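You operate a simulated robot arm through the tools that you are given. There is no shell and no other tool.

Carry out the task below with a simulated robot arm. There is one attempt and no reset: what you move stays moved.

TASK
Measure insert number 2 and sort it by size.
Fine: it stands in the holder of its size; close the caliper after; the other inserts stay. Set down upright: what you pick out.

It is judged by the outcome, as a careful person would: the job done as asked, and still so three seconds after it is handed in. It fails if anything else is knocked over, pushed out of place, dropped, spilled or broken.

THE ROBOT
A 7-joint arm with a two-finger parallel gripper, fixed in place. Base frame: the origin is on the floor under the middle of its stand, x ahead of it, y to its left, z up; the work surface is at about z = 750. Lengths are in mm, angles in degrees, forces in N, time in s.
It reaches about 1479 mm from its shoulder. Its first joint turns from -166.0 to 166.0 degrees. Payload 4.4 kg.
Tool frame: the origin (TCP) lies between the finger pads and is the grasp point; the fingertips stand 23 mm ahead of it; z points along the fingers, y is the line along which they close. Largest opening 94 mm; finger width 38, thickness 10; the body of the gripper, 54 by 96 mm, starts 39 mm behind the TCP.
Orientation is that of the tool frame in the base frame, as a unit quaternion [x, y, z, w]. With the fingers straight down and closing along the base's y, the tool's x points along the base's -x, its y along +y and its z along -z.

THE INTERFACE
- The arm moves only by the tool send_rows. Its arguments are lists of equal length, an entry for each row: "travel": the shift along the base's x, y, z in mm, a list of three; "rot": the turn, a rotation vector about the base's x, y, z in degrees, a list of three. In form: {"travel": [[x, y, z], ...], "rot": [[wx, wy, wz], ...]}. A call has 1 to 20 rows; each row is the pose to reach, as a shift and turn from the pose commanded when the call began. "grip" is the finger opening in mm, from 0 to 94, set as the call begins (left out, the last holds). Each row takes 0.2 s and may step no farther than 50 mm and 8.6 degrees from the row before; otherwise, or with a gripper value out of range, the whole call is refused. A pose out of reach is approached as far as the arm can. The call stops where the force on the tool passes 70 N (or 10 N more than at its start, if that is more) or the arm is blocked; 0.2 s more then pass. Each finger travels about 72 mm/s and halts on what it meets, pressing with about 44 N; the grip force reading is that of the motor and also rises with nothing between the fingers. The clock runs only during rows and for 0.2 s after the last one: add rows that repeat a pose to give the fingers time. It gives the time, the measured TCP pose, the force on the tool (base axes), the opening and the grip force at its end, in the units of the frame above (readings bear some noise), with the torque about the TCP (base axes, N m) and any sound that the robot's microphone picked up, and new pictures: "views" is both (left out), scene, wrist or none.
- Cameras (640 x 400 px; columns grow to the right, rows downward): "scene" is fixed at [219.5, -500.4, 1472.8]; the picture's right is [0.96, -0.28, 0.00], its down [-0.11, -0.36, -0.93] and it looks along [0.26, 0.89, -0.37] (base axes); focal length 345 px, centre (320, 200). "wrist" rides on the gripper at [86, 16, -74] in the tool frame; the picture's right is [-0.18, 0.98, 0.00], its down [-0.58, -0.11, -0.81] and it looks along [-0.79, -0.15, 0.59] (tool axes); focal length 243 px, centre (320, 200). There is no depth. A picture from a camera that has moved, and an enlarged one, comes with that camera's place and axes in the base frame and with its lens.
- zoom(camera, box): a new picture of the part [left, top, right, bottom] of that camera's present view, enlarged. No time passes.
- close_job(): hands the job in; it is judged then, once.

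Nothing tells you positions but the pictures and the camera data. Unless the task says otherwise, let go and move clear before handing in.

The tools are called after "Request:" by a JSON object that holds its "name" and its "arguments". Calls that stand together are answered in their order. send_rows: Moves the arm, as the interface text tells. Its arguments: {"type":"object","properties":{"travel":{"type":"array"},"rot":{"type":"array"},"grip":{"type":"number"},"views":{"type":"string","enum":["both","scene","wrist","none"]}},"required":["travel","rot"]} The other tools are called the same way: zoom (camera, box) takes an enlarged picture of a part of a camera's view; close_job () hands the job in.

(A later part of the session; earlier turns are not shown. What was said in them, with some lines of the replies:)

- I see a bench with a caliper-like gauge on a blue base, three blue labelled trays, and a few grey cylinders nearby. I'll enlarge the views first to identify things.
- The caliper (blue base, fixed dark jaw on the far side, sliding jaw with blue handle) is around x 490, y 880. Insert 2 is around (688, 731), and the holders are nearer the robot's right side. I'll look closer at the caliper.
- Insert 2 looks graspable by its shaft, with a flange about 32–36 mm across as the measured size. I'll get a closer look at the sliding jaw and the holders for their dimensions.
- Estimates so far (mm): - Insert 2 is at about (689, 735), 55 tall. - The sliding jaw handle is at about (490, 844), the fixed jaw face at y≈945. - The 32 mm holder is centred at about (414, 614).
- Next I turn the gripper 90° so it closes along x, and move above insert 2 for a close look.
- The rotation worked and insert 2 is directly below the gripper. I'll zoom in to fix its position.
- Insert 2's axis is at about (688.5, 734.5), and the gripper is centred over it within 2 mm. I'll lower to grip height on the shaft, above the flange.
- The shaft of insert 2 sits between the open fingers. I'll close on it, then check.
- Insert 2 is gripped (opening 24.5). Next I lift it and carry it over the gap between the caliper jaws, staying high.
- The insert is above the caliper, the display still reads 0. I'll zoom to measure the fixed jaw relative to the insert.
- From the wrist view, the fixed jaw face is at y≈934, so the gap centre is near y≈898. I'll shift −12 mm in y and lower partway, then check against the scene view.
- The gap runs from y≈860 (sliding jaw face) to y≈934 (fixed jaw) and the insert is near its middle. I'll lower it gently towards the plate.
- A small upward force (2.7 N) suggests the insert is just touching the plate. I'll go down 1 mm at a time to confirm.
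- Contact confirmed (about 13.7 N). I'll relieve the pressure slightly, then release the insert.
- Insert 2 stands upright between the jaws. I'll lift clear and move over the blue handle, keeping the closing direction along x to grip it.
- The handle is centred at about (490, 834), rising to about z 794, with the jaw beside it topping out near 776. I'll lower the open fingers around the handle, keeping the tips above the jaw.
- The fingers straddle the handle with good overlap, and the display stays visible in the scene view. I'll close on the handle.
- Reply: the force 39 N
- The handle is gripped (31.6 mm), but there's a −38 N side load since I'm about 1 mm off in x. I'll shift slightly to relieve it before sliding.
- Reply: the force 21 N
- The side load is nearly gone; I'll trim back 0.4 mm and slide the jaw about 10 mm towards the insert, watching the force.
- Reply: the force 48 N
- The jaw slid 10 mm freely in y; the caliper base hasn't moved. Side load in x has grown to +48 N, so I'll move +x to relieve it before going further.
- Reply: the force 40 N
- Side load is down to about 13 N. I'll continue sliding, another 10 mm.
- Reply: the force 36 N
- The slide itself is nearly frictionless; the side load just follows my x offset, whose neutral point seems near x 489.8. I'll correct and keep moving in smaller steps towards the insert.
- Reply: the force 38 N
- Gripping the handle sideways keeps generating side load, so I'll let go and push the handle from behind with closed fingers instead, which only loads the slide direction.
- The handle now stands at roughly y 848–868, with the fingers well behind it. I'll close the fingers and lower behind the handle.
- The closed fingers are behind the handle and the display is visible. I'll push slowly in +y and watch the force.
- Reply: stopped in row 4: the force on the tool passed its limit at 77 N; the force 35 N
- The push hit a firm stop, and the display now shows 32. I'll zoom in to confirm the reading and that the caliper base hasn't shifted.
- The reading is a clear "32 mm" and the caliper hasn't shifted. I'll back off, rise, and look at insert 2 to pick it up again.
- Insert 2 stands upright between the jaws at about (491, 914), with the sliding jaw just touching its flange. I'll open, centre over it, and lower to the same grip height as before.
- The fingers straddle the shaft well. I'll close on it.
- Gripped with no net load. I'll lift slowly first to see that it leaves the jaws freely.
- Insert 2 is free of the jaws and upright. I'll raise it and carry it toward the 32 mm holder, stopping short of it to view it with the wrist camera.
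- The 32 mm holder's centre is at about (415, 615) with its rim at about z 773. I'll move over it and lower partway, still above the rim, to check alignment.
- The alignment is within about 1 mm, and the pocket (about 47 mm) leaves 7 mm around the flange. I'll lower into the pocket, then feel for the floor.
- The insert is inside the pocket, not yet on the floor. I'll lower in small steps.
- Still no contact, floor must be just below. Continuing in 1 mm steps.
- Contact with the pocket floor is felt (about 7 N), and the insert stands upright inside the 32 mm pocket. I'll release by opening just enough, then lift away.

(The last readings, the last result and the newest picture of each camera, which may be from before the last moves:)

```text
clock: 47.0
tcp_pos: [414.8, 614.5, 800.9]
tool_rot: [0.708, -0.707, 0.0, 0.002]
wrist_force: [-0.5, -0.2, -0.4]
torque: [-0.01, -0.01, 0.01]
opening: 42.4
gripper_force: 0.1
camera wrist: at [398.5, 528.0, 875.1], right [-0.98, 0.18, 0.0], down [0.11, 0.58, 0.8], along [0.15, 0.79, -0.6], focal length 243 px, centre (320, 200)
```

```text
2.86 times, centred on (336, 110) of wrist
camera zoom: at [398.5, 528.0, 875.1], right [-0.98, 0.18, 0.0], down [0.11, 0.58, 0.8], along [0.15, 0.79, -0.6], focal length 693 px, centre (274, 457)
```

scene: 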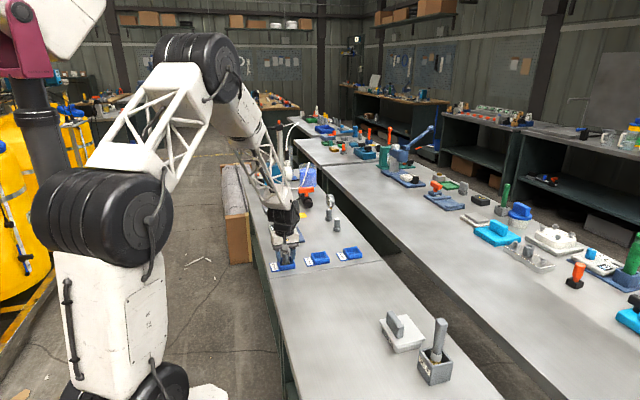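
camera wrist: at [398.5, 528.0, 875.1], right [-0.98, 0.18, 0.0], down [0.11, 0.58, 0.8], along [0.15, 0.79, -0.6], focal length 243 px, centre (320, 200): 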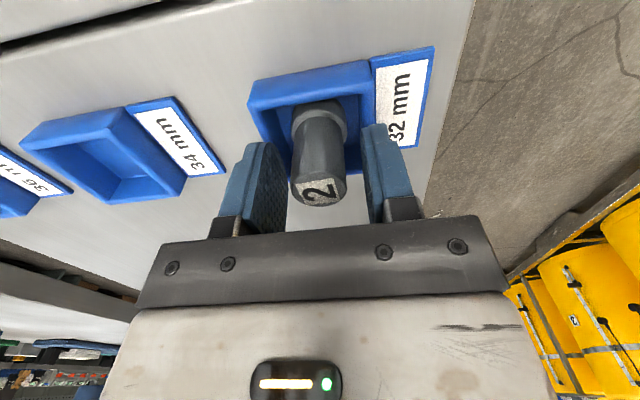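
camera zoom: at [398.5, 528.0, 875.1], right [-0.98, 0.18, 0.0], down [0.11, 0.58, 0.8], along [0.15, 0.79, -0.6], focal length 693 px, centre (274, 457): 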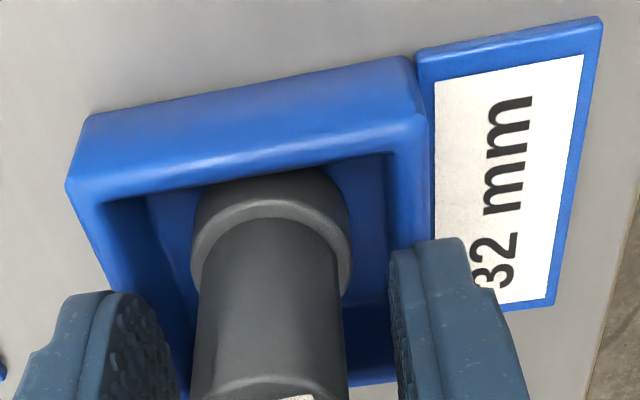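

Insert 2 stands upright in the 32 mm holder. I'll lift straight up, then return behind the caliper handle to close the caliper.

Request:
{"name": "send_rows", "arguments": {"travel": [[0, 0, 15], [0, 0, 45], [0, 0, 90], [14, 40, 90], [28, 80, 90], [42, 120, 90], [56, 160, 90], [75, 205, 90], [75, 205, 90]], "rot": [[0, 0, 0], [0, 0, 0], [0, 0, 0], [0, 0, 0], [0, 0, 0], [0, 0, 0], [0, 0, 0], [0, 0, 0], [0, 0, 0]]}}

Request:
{"name": "zoom", "arguments": {"camera": "wrist", "box": [224, 40, 448, 180]}}

Request:
{"name": "zoom", "arguments": {"camera": "scene", "box": [256, 205, 336, 275]}}

```text
clock: 49.0
tcp_pos: [489.5, 822.0, 889.5]
tool_rot: [0.708, -0.707, 0.001, 0.001]
wrist_force: [0.0, 0.0, 0.0]
torque: [0.02, 0.01, 0.0]
opening: 41.8
gripper_force: 0.0
camera wrist: at [473.3, 734.4, 965.0], right [-0.98, 0.18, 0.0], down [0.11, 0.58, 0.8], along [0.15, 0.79, -0.6], focal length 243 px, centre (320, 200)
```

scene: 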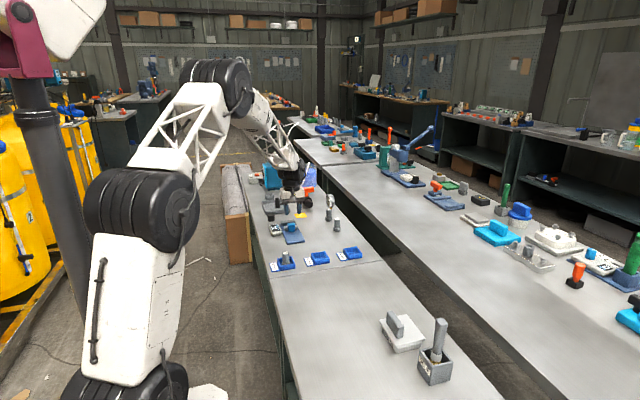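
wrist: 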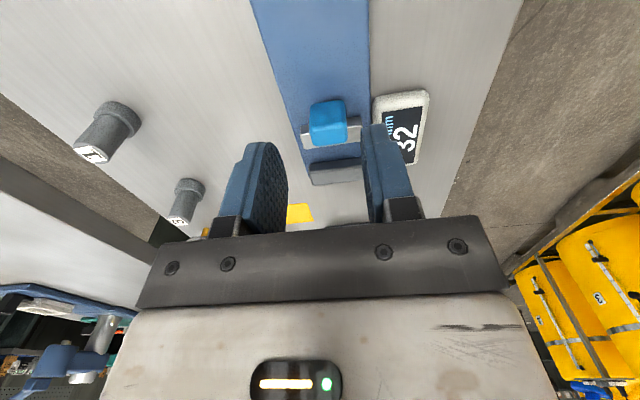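

```text
2.86 times, centred on (336, 110) of wrist
camera zoom: at [473.3, 734.4, 965.0], right [-0.98, 0.18, 0.0], down [0.11, 0.58, 0.8], along [0.15, 0.79, -0.6], focal length 693 px, centre (274, 457)
```

zoom: 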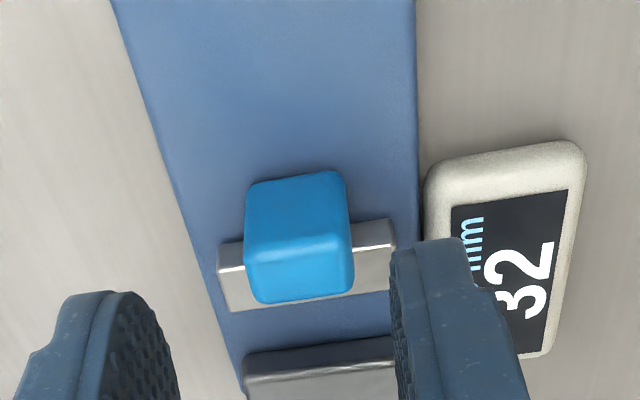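

```text
5.71 times, centred on (296, 240) of scene
camera zoom: at [219.5, -500.4, 1472.8], right [0.96, -0.28, 0.0], down [-0.11, -0.36, -0.93], along [0.26, 0.89, -0.37], focal length 1974 px, centre (457, -29)
```

zoom: 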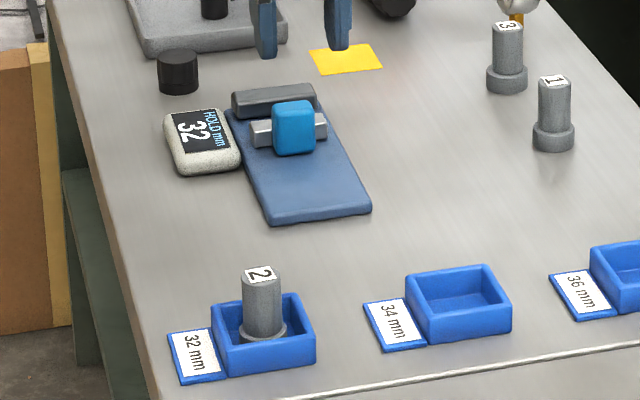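

Insert 2 is secure in the holder, inserts 1 and 3 undisturbed. Now I close the fingers and lower behind the handle.

Request:
{"name": "send_rows", "arguments": {"travel": [[0, 0, 0], [0, 0, 0], [0, 0, -40], [0, 0, -75], [0, 0, -90], [0, 0, -94], [0, 0, -94]], "rot": [[0, 0, 0], [0, 0, 0], [0, 0, 0], [0, 0, 0], [0, 0, 0], [0, 0, 0], [0, 0, 0]], "grip": 0, "views": "scene"}}

Request:
{"name": "zoom", "arguments": {"camera": "scene", "box": [260, 200, 324, 246]}}

```text
clock: 50.6
tcp_pos: [490.1, 819.6, 797.4]
tool_rot: [0.707, -0.707, 0.001, 0.002]
wrist_force: [-0.1, -0.5, 0.4]
torque: [0.01, -0.01, 0.04]
opening: 0.0
gripper_force: 42.3
```

scene: 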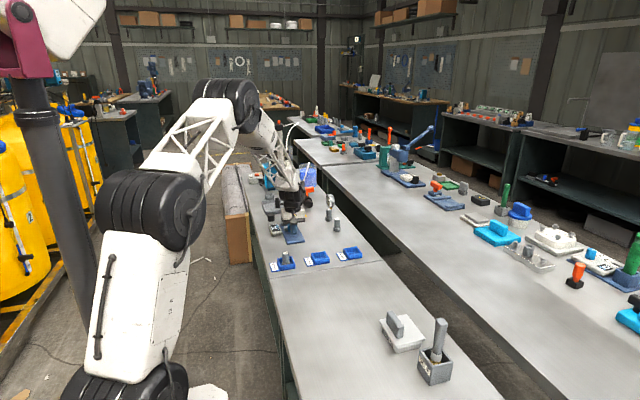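

```text
8.70 times, centred on (292, 223) of scene
camera zoom: at [219.5, -500.4, 1472.8], right [0.96, -0.28, 0.0], down [-0.11, -0.36, -0.93], along [0.26, 0.89, -0.37], focal length 3004 px, centre (564, -0)
```

zoom: 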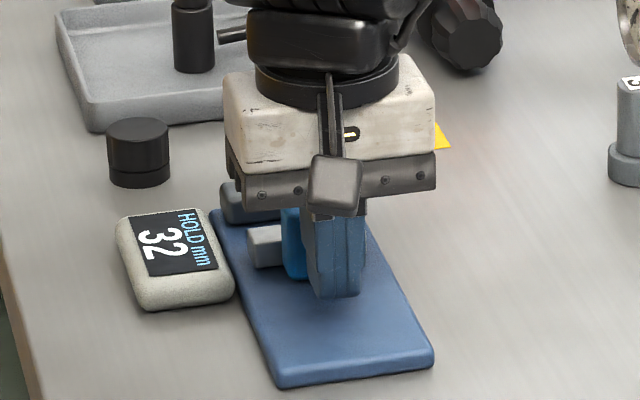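

I'll push the jaw toward the fixed jaw, most of the 32 mm, leaving the last few millimetres for slow steps.

Request:
{"name": "send_rows", "arguments": {"travel": [[0, 6, 0], [0, 12, 0], [0, 17, 0], [0, 21, 0], [0, 25, 0], [0, 29, 0], [0, 33, 0], [0, 37, 0], [0, 41, 0], [0, 44, 0], [0, 44, 0]], "rot": [[0, 0, 0], [0, 0, 0], [0, 0, 0], [0, 0, 0], [0, 0, 0], [0, 0, 0], [0, 0, 0], [0, 0, 0], [0, 0, 0], [0, 0, 0], [0, 0, 0]], "views": "scene"}}

Request:
{"name": "zoom", "arguments": {"camera": "scene", "box": [260, 200, 324, 246]}}

```text
clock: 53.0
tcp_pos: [489.9, 864.2, 795.5]
tool_rot: [-0.707, 0.707, -0.001, -0.002]
wrist_force: [-0.9, -1.0, 0.8]
torque: [-0.01, 0.0, 0.03]
opening: 0.1
gripper_force: 42.0
```

scene: 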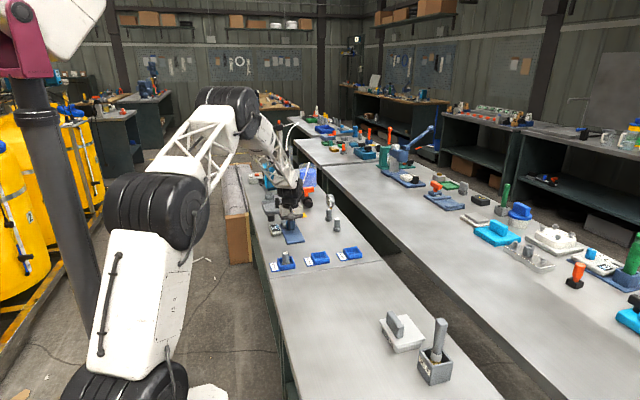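

```text
8.70 times, centred on (292, 223) of scene
camera zoom: at [219.5, -500.4, 1472.8], right [0.96, -0.28, 0.0], down [-0.11, -0.36, -0.93], along [0.26, 0.89, -0.37], focal length 3004 px, centre (564, -0)
```

zoom: 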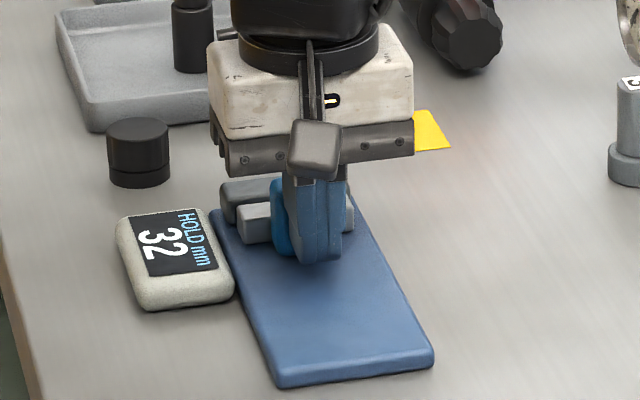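

The jaw is nearly closed with only about 1 N of drag. I'll finish in 1 mm steps to meet the fixed jaw gently.

Request:
{"name": "send_rows", "arguments": {"travel": [[0, 1, 0], [0, 2, 0], [0, 3, 0], [0, 3, 0]], "rot": [[0, 0, 0], [0, 0, 0], [0, 0, 0], [0, 0, 0]], "views": "none"}}

```text
clock: 54.0
tcp_pos: [488.5, 867.8, 795.1]
tool_rot: [0.707, -0.707, 0.0, 0.002]
wrist_force: [-0.1, -0.2, -0.3]
torque: [0.0, 0.0, 0.01]
opening: 0.1
gripper_force: 42.4
```

Request:
{"name": "send_rows", "arguments": {"travel": [[0, 0.7, 0], [0, 1.4, 0], [0, 2, 0]], "rot": [[0, 0, 0], [0, 0, 0], [0, 0, 0]], "views": "none"}}

```text
clock: 54.8
tcp_pos: [488.7, 869.3, 794.1]
tool_rot: [-0.707, 0.707, -0.001, -0.002]
wrist_force: [-8.0, -13.9, 1.2]
torque: [0.07, -0.05, 0.15]
opening: 0.0
gripper_force: 42.1
```

I feel firm contact (−14 N in y), so the jaws should be closed. Checking the view.

Request:
{"name": "send_rows", "arguments": {"travel": [[0, 0.3, 0], [0, 0.3, 0]], "rot": [[0, 0, 0], [0, 0, 0]], "views": "scene"}}

Request:
{"name": "zoom", "arguments": {"camera": "scene", "box": [260, 200, 324, 246]}}

```text
clock: 55.4
tcp_pos: [488.7, 868.3, 796.7]
tool_rot: [-0.707, 0.707, -0.002, -0.003]
wrist_force: [-10.1, -24.9, -1.6]
torque: [0.05, -0.03, 0.25]
opening: 0.0
gripper_force: 42.7
```

scene: 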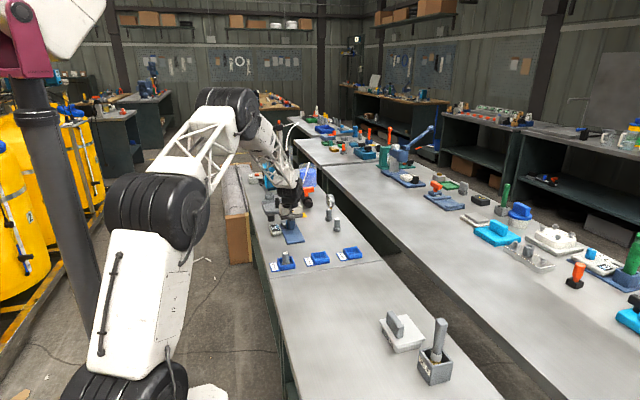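

```text
8.70 times, centred on (292, 223) of scene
camera zoom: at [219.5, -500.4, 1472.8], right [0.96, -0.28, 0.0], down [-0.11, -0.36, -0.93], along [0.26, 0.89, -0.37], focal length 3004 px, centre (564, -0)
```

zoom: 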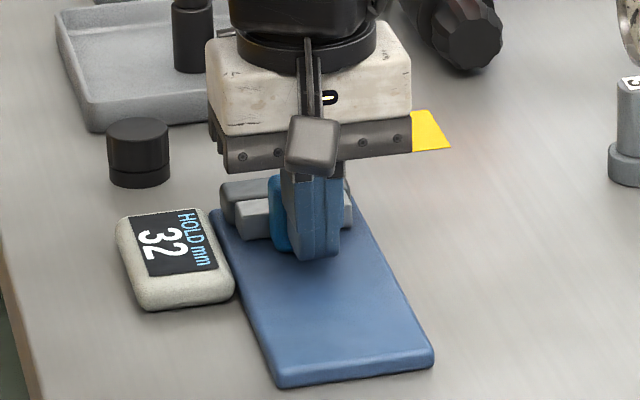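

The jaws appear closed against each other. I'll back off, rise clear, and inspect from both cameras.

Request:
{"name": "send_rows", "arguments": {"travel": [[0, -4, 0], [0, -15, 0], [0, -20, 40], [0, -20, 85], [0, -20, 85]], "rot": [[0, 0, 0], [0, 0, 0], [0, 0, 0], [0, 0, 0], [0, 0, 0]]}}

Request:
{"name": "zoom", "arguments": {"camera": "wrist", "box": [224, 40, 448, 180]}}

Request:
{"name": "zoom", "arguments": {"camera": "scene", "box": [260, 218, 308, 248]}}

```text
clock: 56.6
tcp_pos: [491.4, 849.0, 880.9]
tool_rot: [0.707, -0.707, 0.001, 0.002]
wrist_force: [0.0, -0.5, -0.3]
torque: [0.02, 0.02, 0.07]
opening: 0.0
gripper_force: 42.4
camera wrist: at [474.9, 762.5, 955.5], right [-0.98, 0.18, 0.0], down [0.11, 0.58, 0.8], along [0.15, 0.79, -0.6], focal length 243 px, centre (320, 200)
```

scene: 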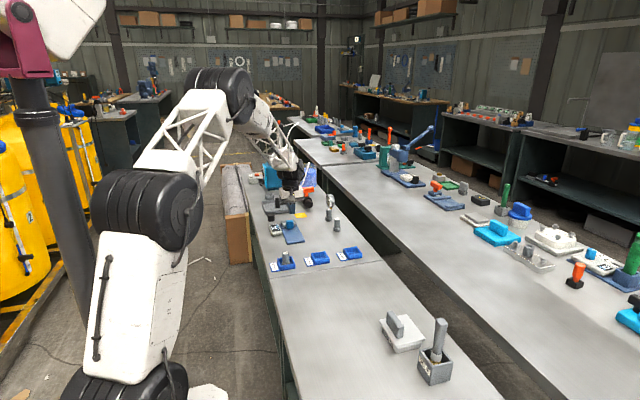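
wrist: 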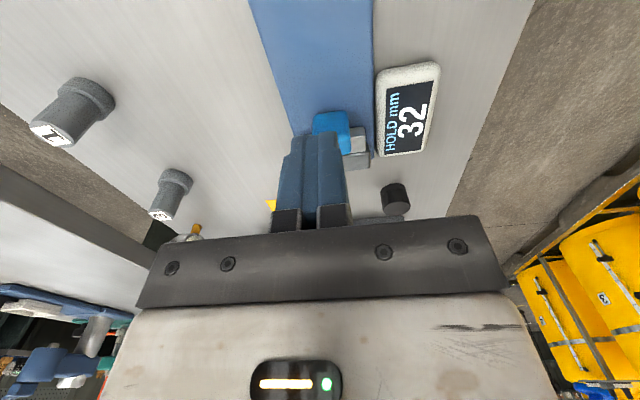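

```text
2.86 times, centred on (336, 110) of wrist
camera zoom: at [474.9, 762.5, 955.5], right [-0.98, 0.18, 0.0], down [0.11, 0.58, 0.8], along [0.15, 0.79, -0.6], focal length 693 px, centre (274, 457)
```

zoom: 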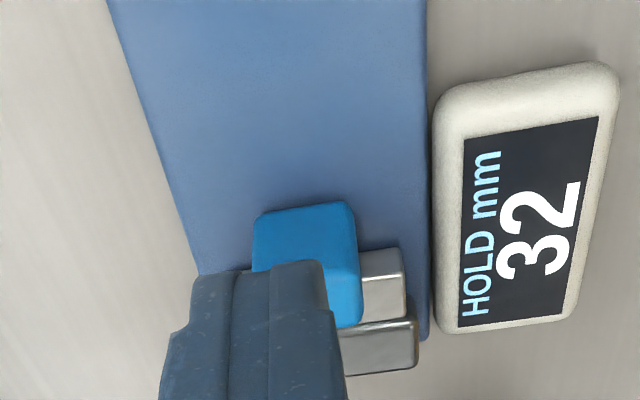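

```text
13.33 times, centred on (284, 233) of scene
camera zoom: at [219.5, -500.4, 1472.8], right [0.96, -0.28, 0.0], down [-0.11, -0.36, -0.93], along [0.26, 0.89, -0.37], focal length 4606 px, centre (800, -240)
```

zoom: 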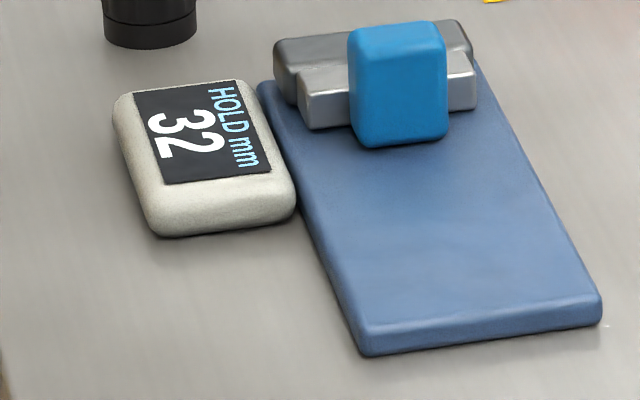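

The sliding jaw rests against the fixed jaw, the caliper base is in its original place and the reading still holds 32. I'll move the arm well clear and make a final check.

Request:
{"name": "send_rows", "arguments": {"travel": [[0, 0, 40], [0, -40, 80], [-10, -80, 110], [-20, -120, 110], [-30, -160, 110], [-30, -160, 110]], "rot": [[0, 0, 0], [0, 0, 0], [0, 0, 0], [0, 0, 0], [0, 0, 0], [0, 0, 0]], "grip": 40}}

Request:
{"name": "zoom", "arguments": {"camera": "scene", "box": [240, 160, 400, 280]}}

Request:
{"name": "zoom", "arguments": {"camera": "wrist", "box": [224, 40, 448, 180]}}

Request:
{"name": "zoom", "arguments": {"camera": "scene", "box": [260, 230, 316, 275]}}

```text
refused: row 2 steps farther than a row can; nothing moved
```

```text
3.33 times, centred on (320, 220) of scene
camera zoom: at [219.5, -500.4, 1472.8], right [0.96, -0.28, 0.0], down [-0.11, -0.36, -0.93], along [0.26, 0.89, -0.37], focal length 1151 px, centre (320, 133)
```

zoom: 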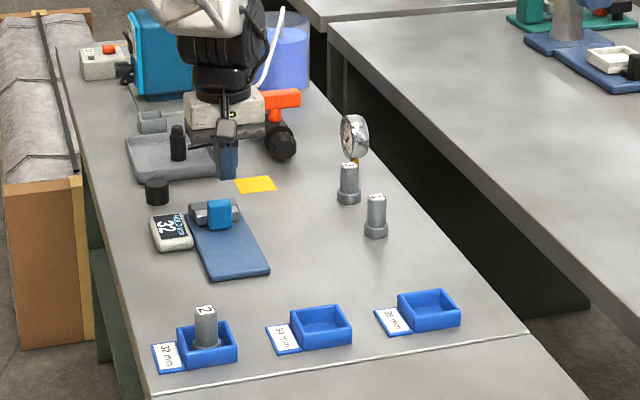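

```text
2.86 times, centred on (336, 110) of wrist
camera zoom: at [474.9, 762.5, 955.5], right [-0.98, 0.18, 0.0], down [0.11, 0.58, 0.8], along [0.15, 0.79, -0.6], focal length 693 px, centre (274, 457)
```

zoom: 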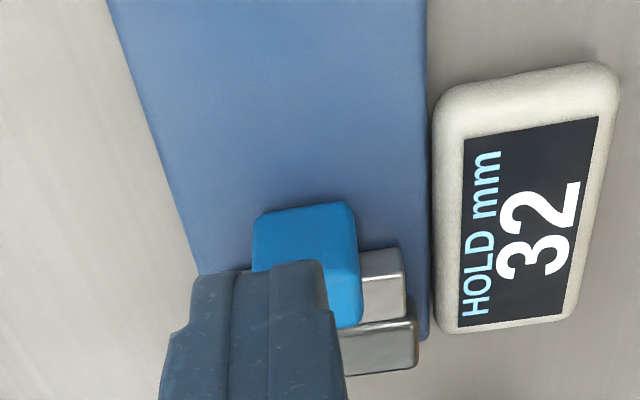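

```text
8.89 times, centred on (288, 252) of scene
camera zoom: at [219.5, -500.4, 1472.8], right [0.96, -0.28, 0.0], down [-0.11, -0.36, -0.93], along [0.26, 0.89, -0.37], focal length 3070 px, centre (604, -267)
```

zoom: 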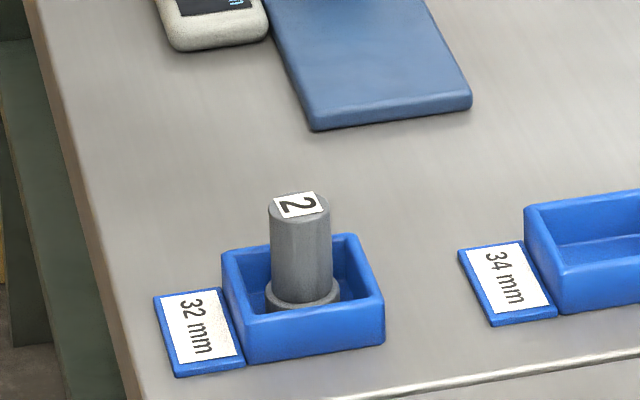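

That move was refused for too large a step; nothing moved. Insert 2 stands upright in the 32 mm holder. I'll retreat again with shorter steps.

Request:
{"name": "send_rows", "arguments": {"travel": [[0, 0, 35], [0, -25, 70], [-5, -60, 95], [-10, -100, 105], [-20, -140, 105], [-20, -150, 105], [-20, -150, 105]], "rot": [[0, 0, 0], [0, 0, 0], [0, 0, 0], [0, 0, 0], [0, 0, 0], [0, 0, 0], [0, 0, 0]], "grip": 40}}

Request:
{"name": "zoom", "arguments": {"camera": "scene", "box": [240, 160, 400, 280]}}

Request:
{"name": "zoom", "arguments": {"camera": "wrist", "box": [224, 60, 448, 200]}}

```text
clock: 58.2
tcp_pos: [468.8, 699.2, 986.2]
tool_rot: [0.708, -0.706, 0.001, 0.002]
wrist_force: [0.1, 0.4, 1.6]
torque: [-0.02, -0.01, 0.0]
opening: 39.8
gripper_force: 0.1
camera wrist: at [453.2, 613.0, 1061.1], right [-0.98, 0.18, 0.0], down [0.11, 0.58, 0.8], along [0.15, 0.79, -0.59], focal length 243 px, centre (320, 200)
```

scene: 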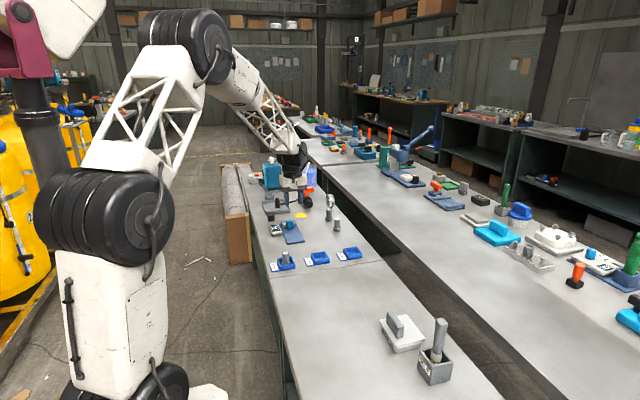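
wrist: 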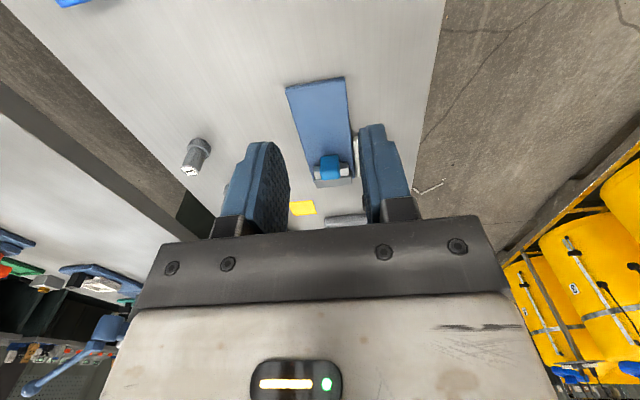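

```text
3.33 times, centred on (320, 220) of scene
camera zoom: at [219.5, -500.4, 1472.8], right [0.96, -0.28, 0.0], down [-0.11, -0.36, -0.93], along [0.26, 0.89, -0.37], focal length 1151 px, centre (320, 133)
```

zoom: 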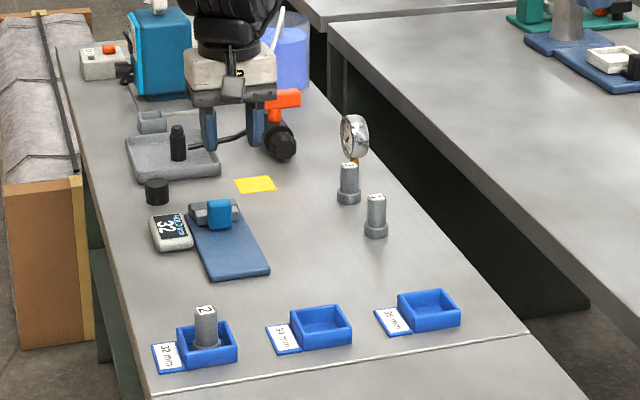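

```text
2.86 times, centred on (336, 130) of wrist
camera zoom: at [453.2, 613.0, 1061.1], right [-0.98, 0.18, 0.0], down [0.11, 0.58, 0.8], along [0.15, 0.79, -0.59], focal length 693 px, centre (274, 400)
```

zoom: 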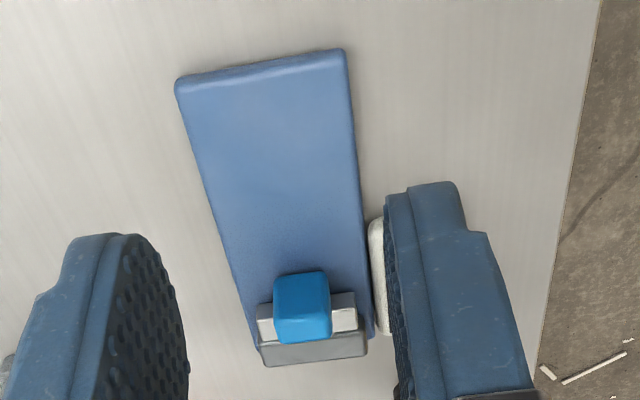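

Everything is as asked: insert 2 measured 32 mm and stands upright in the 32 mm holder. The caliper is closed, inserts 1 and 3 haven't moved, and the arm is clear. I'm handing the job in.

Request:
{"name": "close_job", "arguments": {}}

```text
The job is handed in.
```

Insert 2 measured 32 mm on the caliper and now stands upright in the 32 mm holder. The caliper is closed, with its display still holding the 32 mm reading.

In the last views before hand-in, inserts 1 and 3 and the caliper base were where they started, and the arm was clear of everything. The job is handed in; no verdict came back.

The jaw hit a firm stop while measuring and briefly passed the force limit (77 N against 70 N). I saw no shift in the caliper or the insert afterwards.
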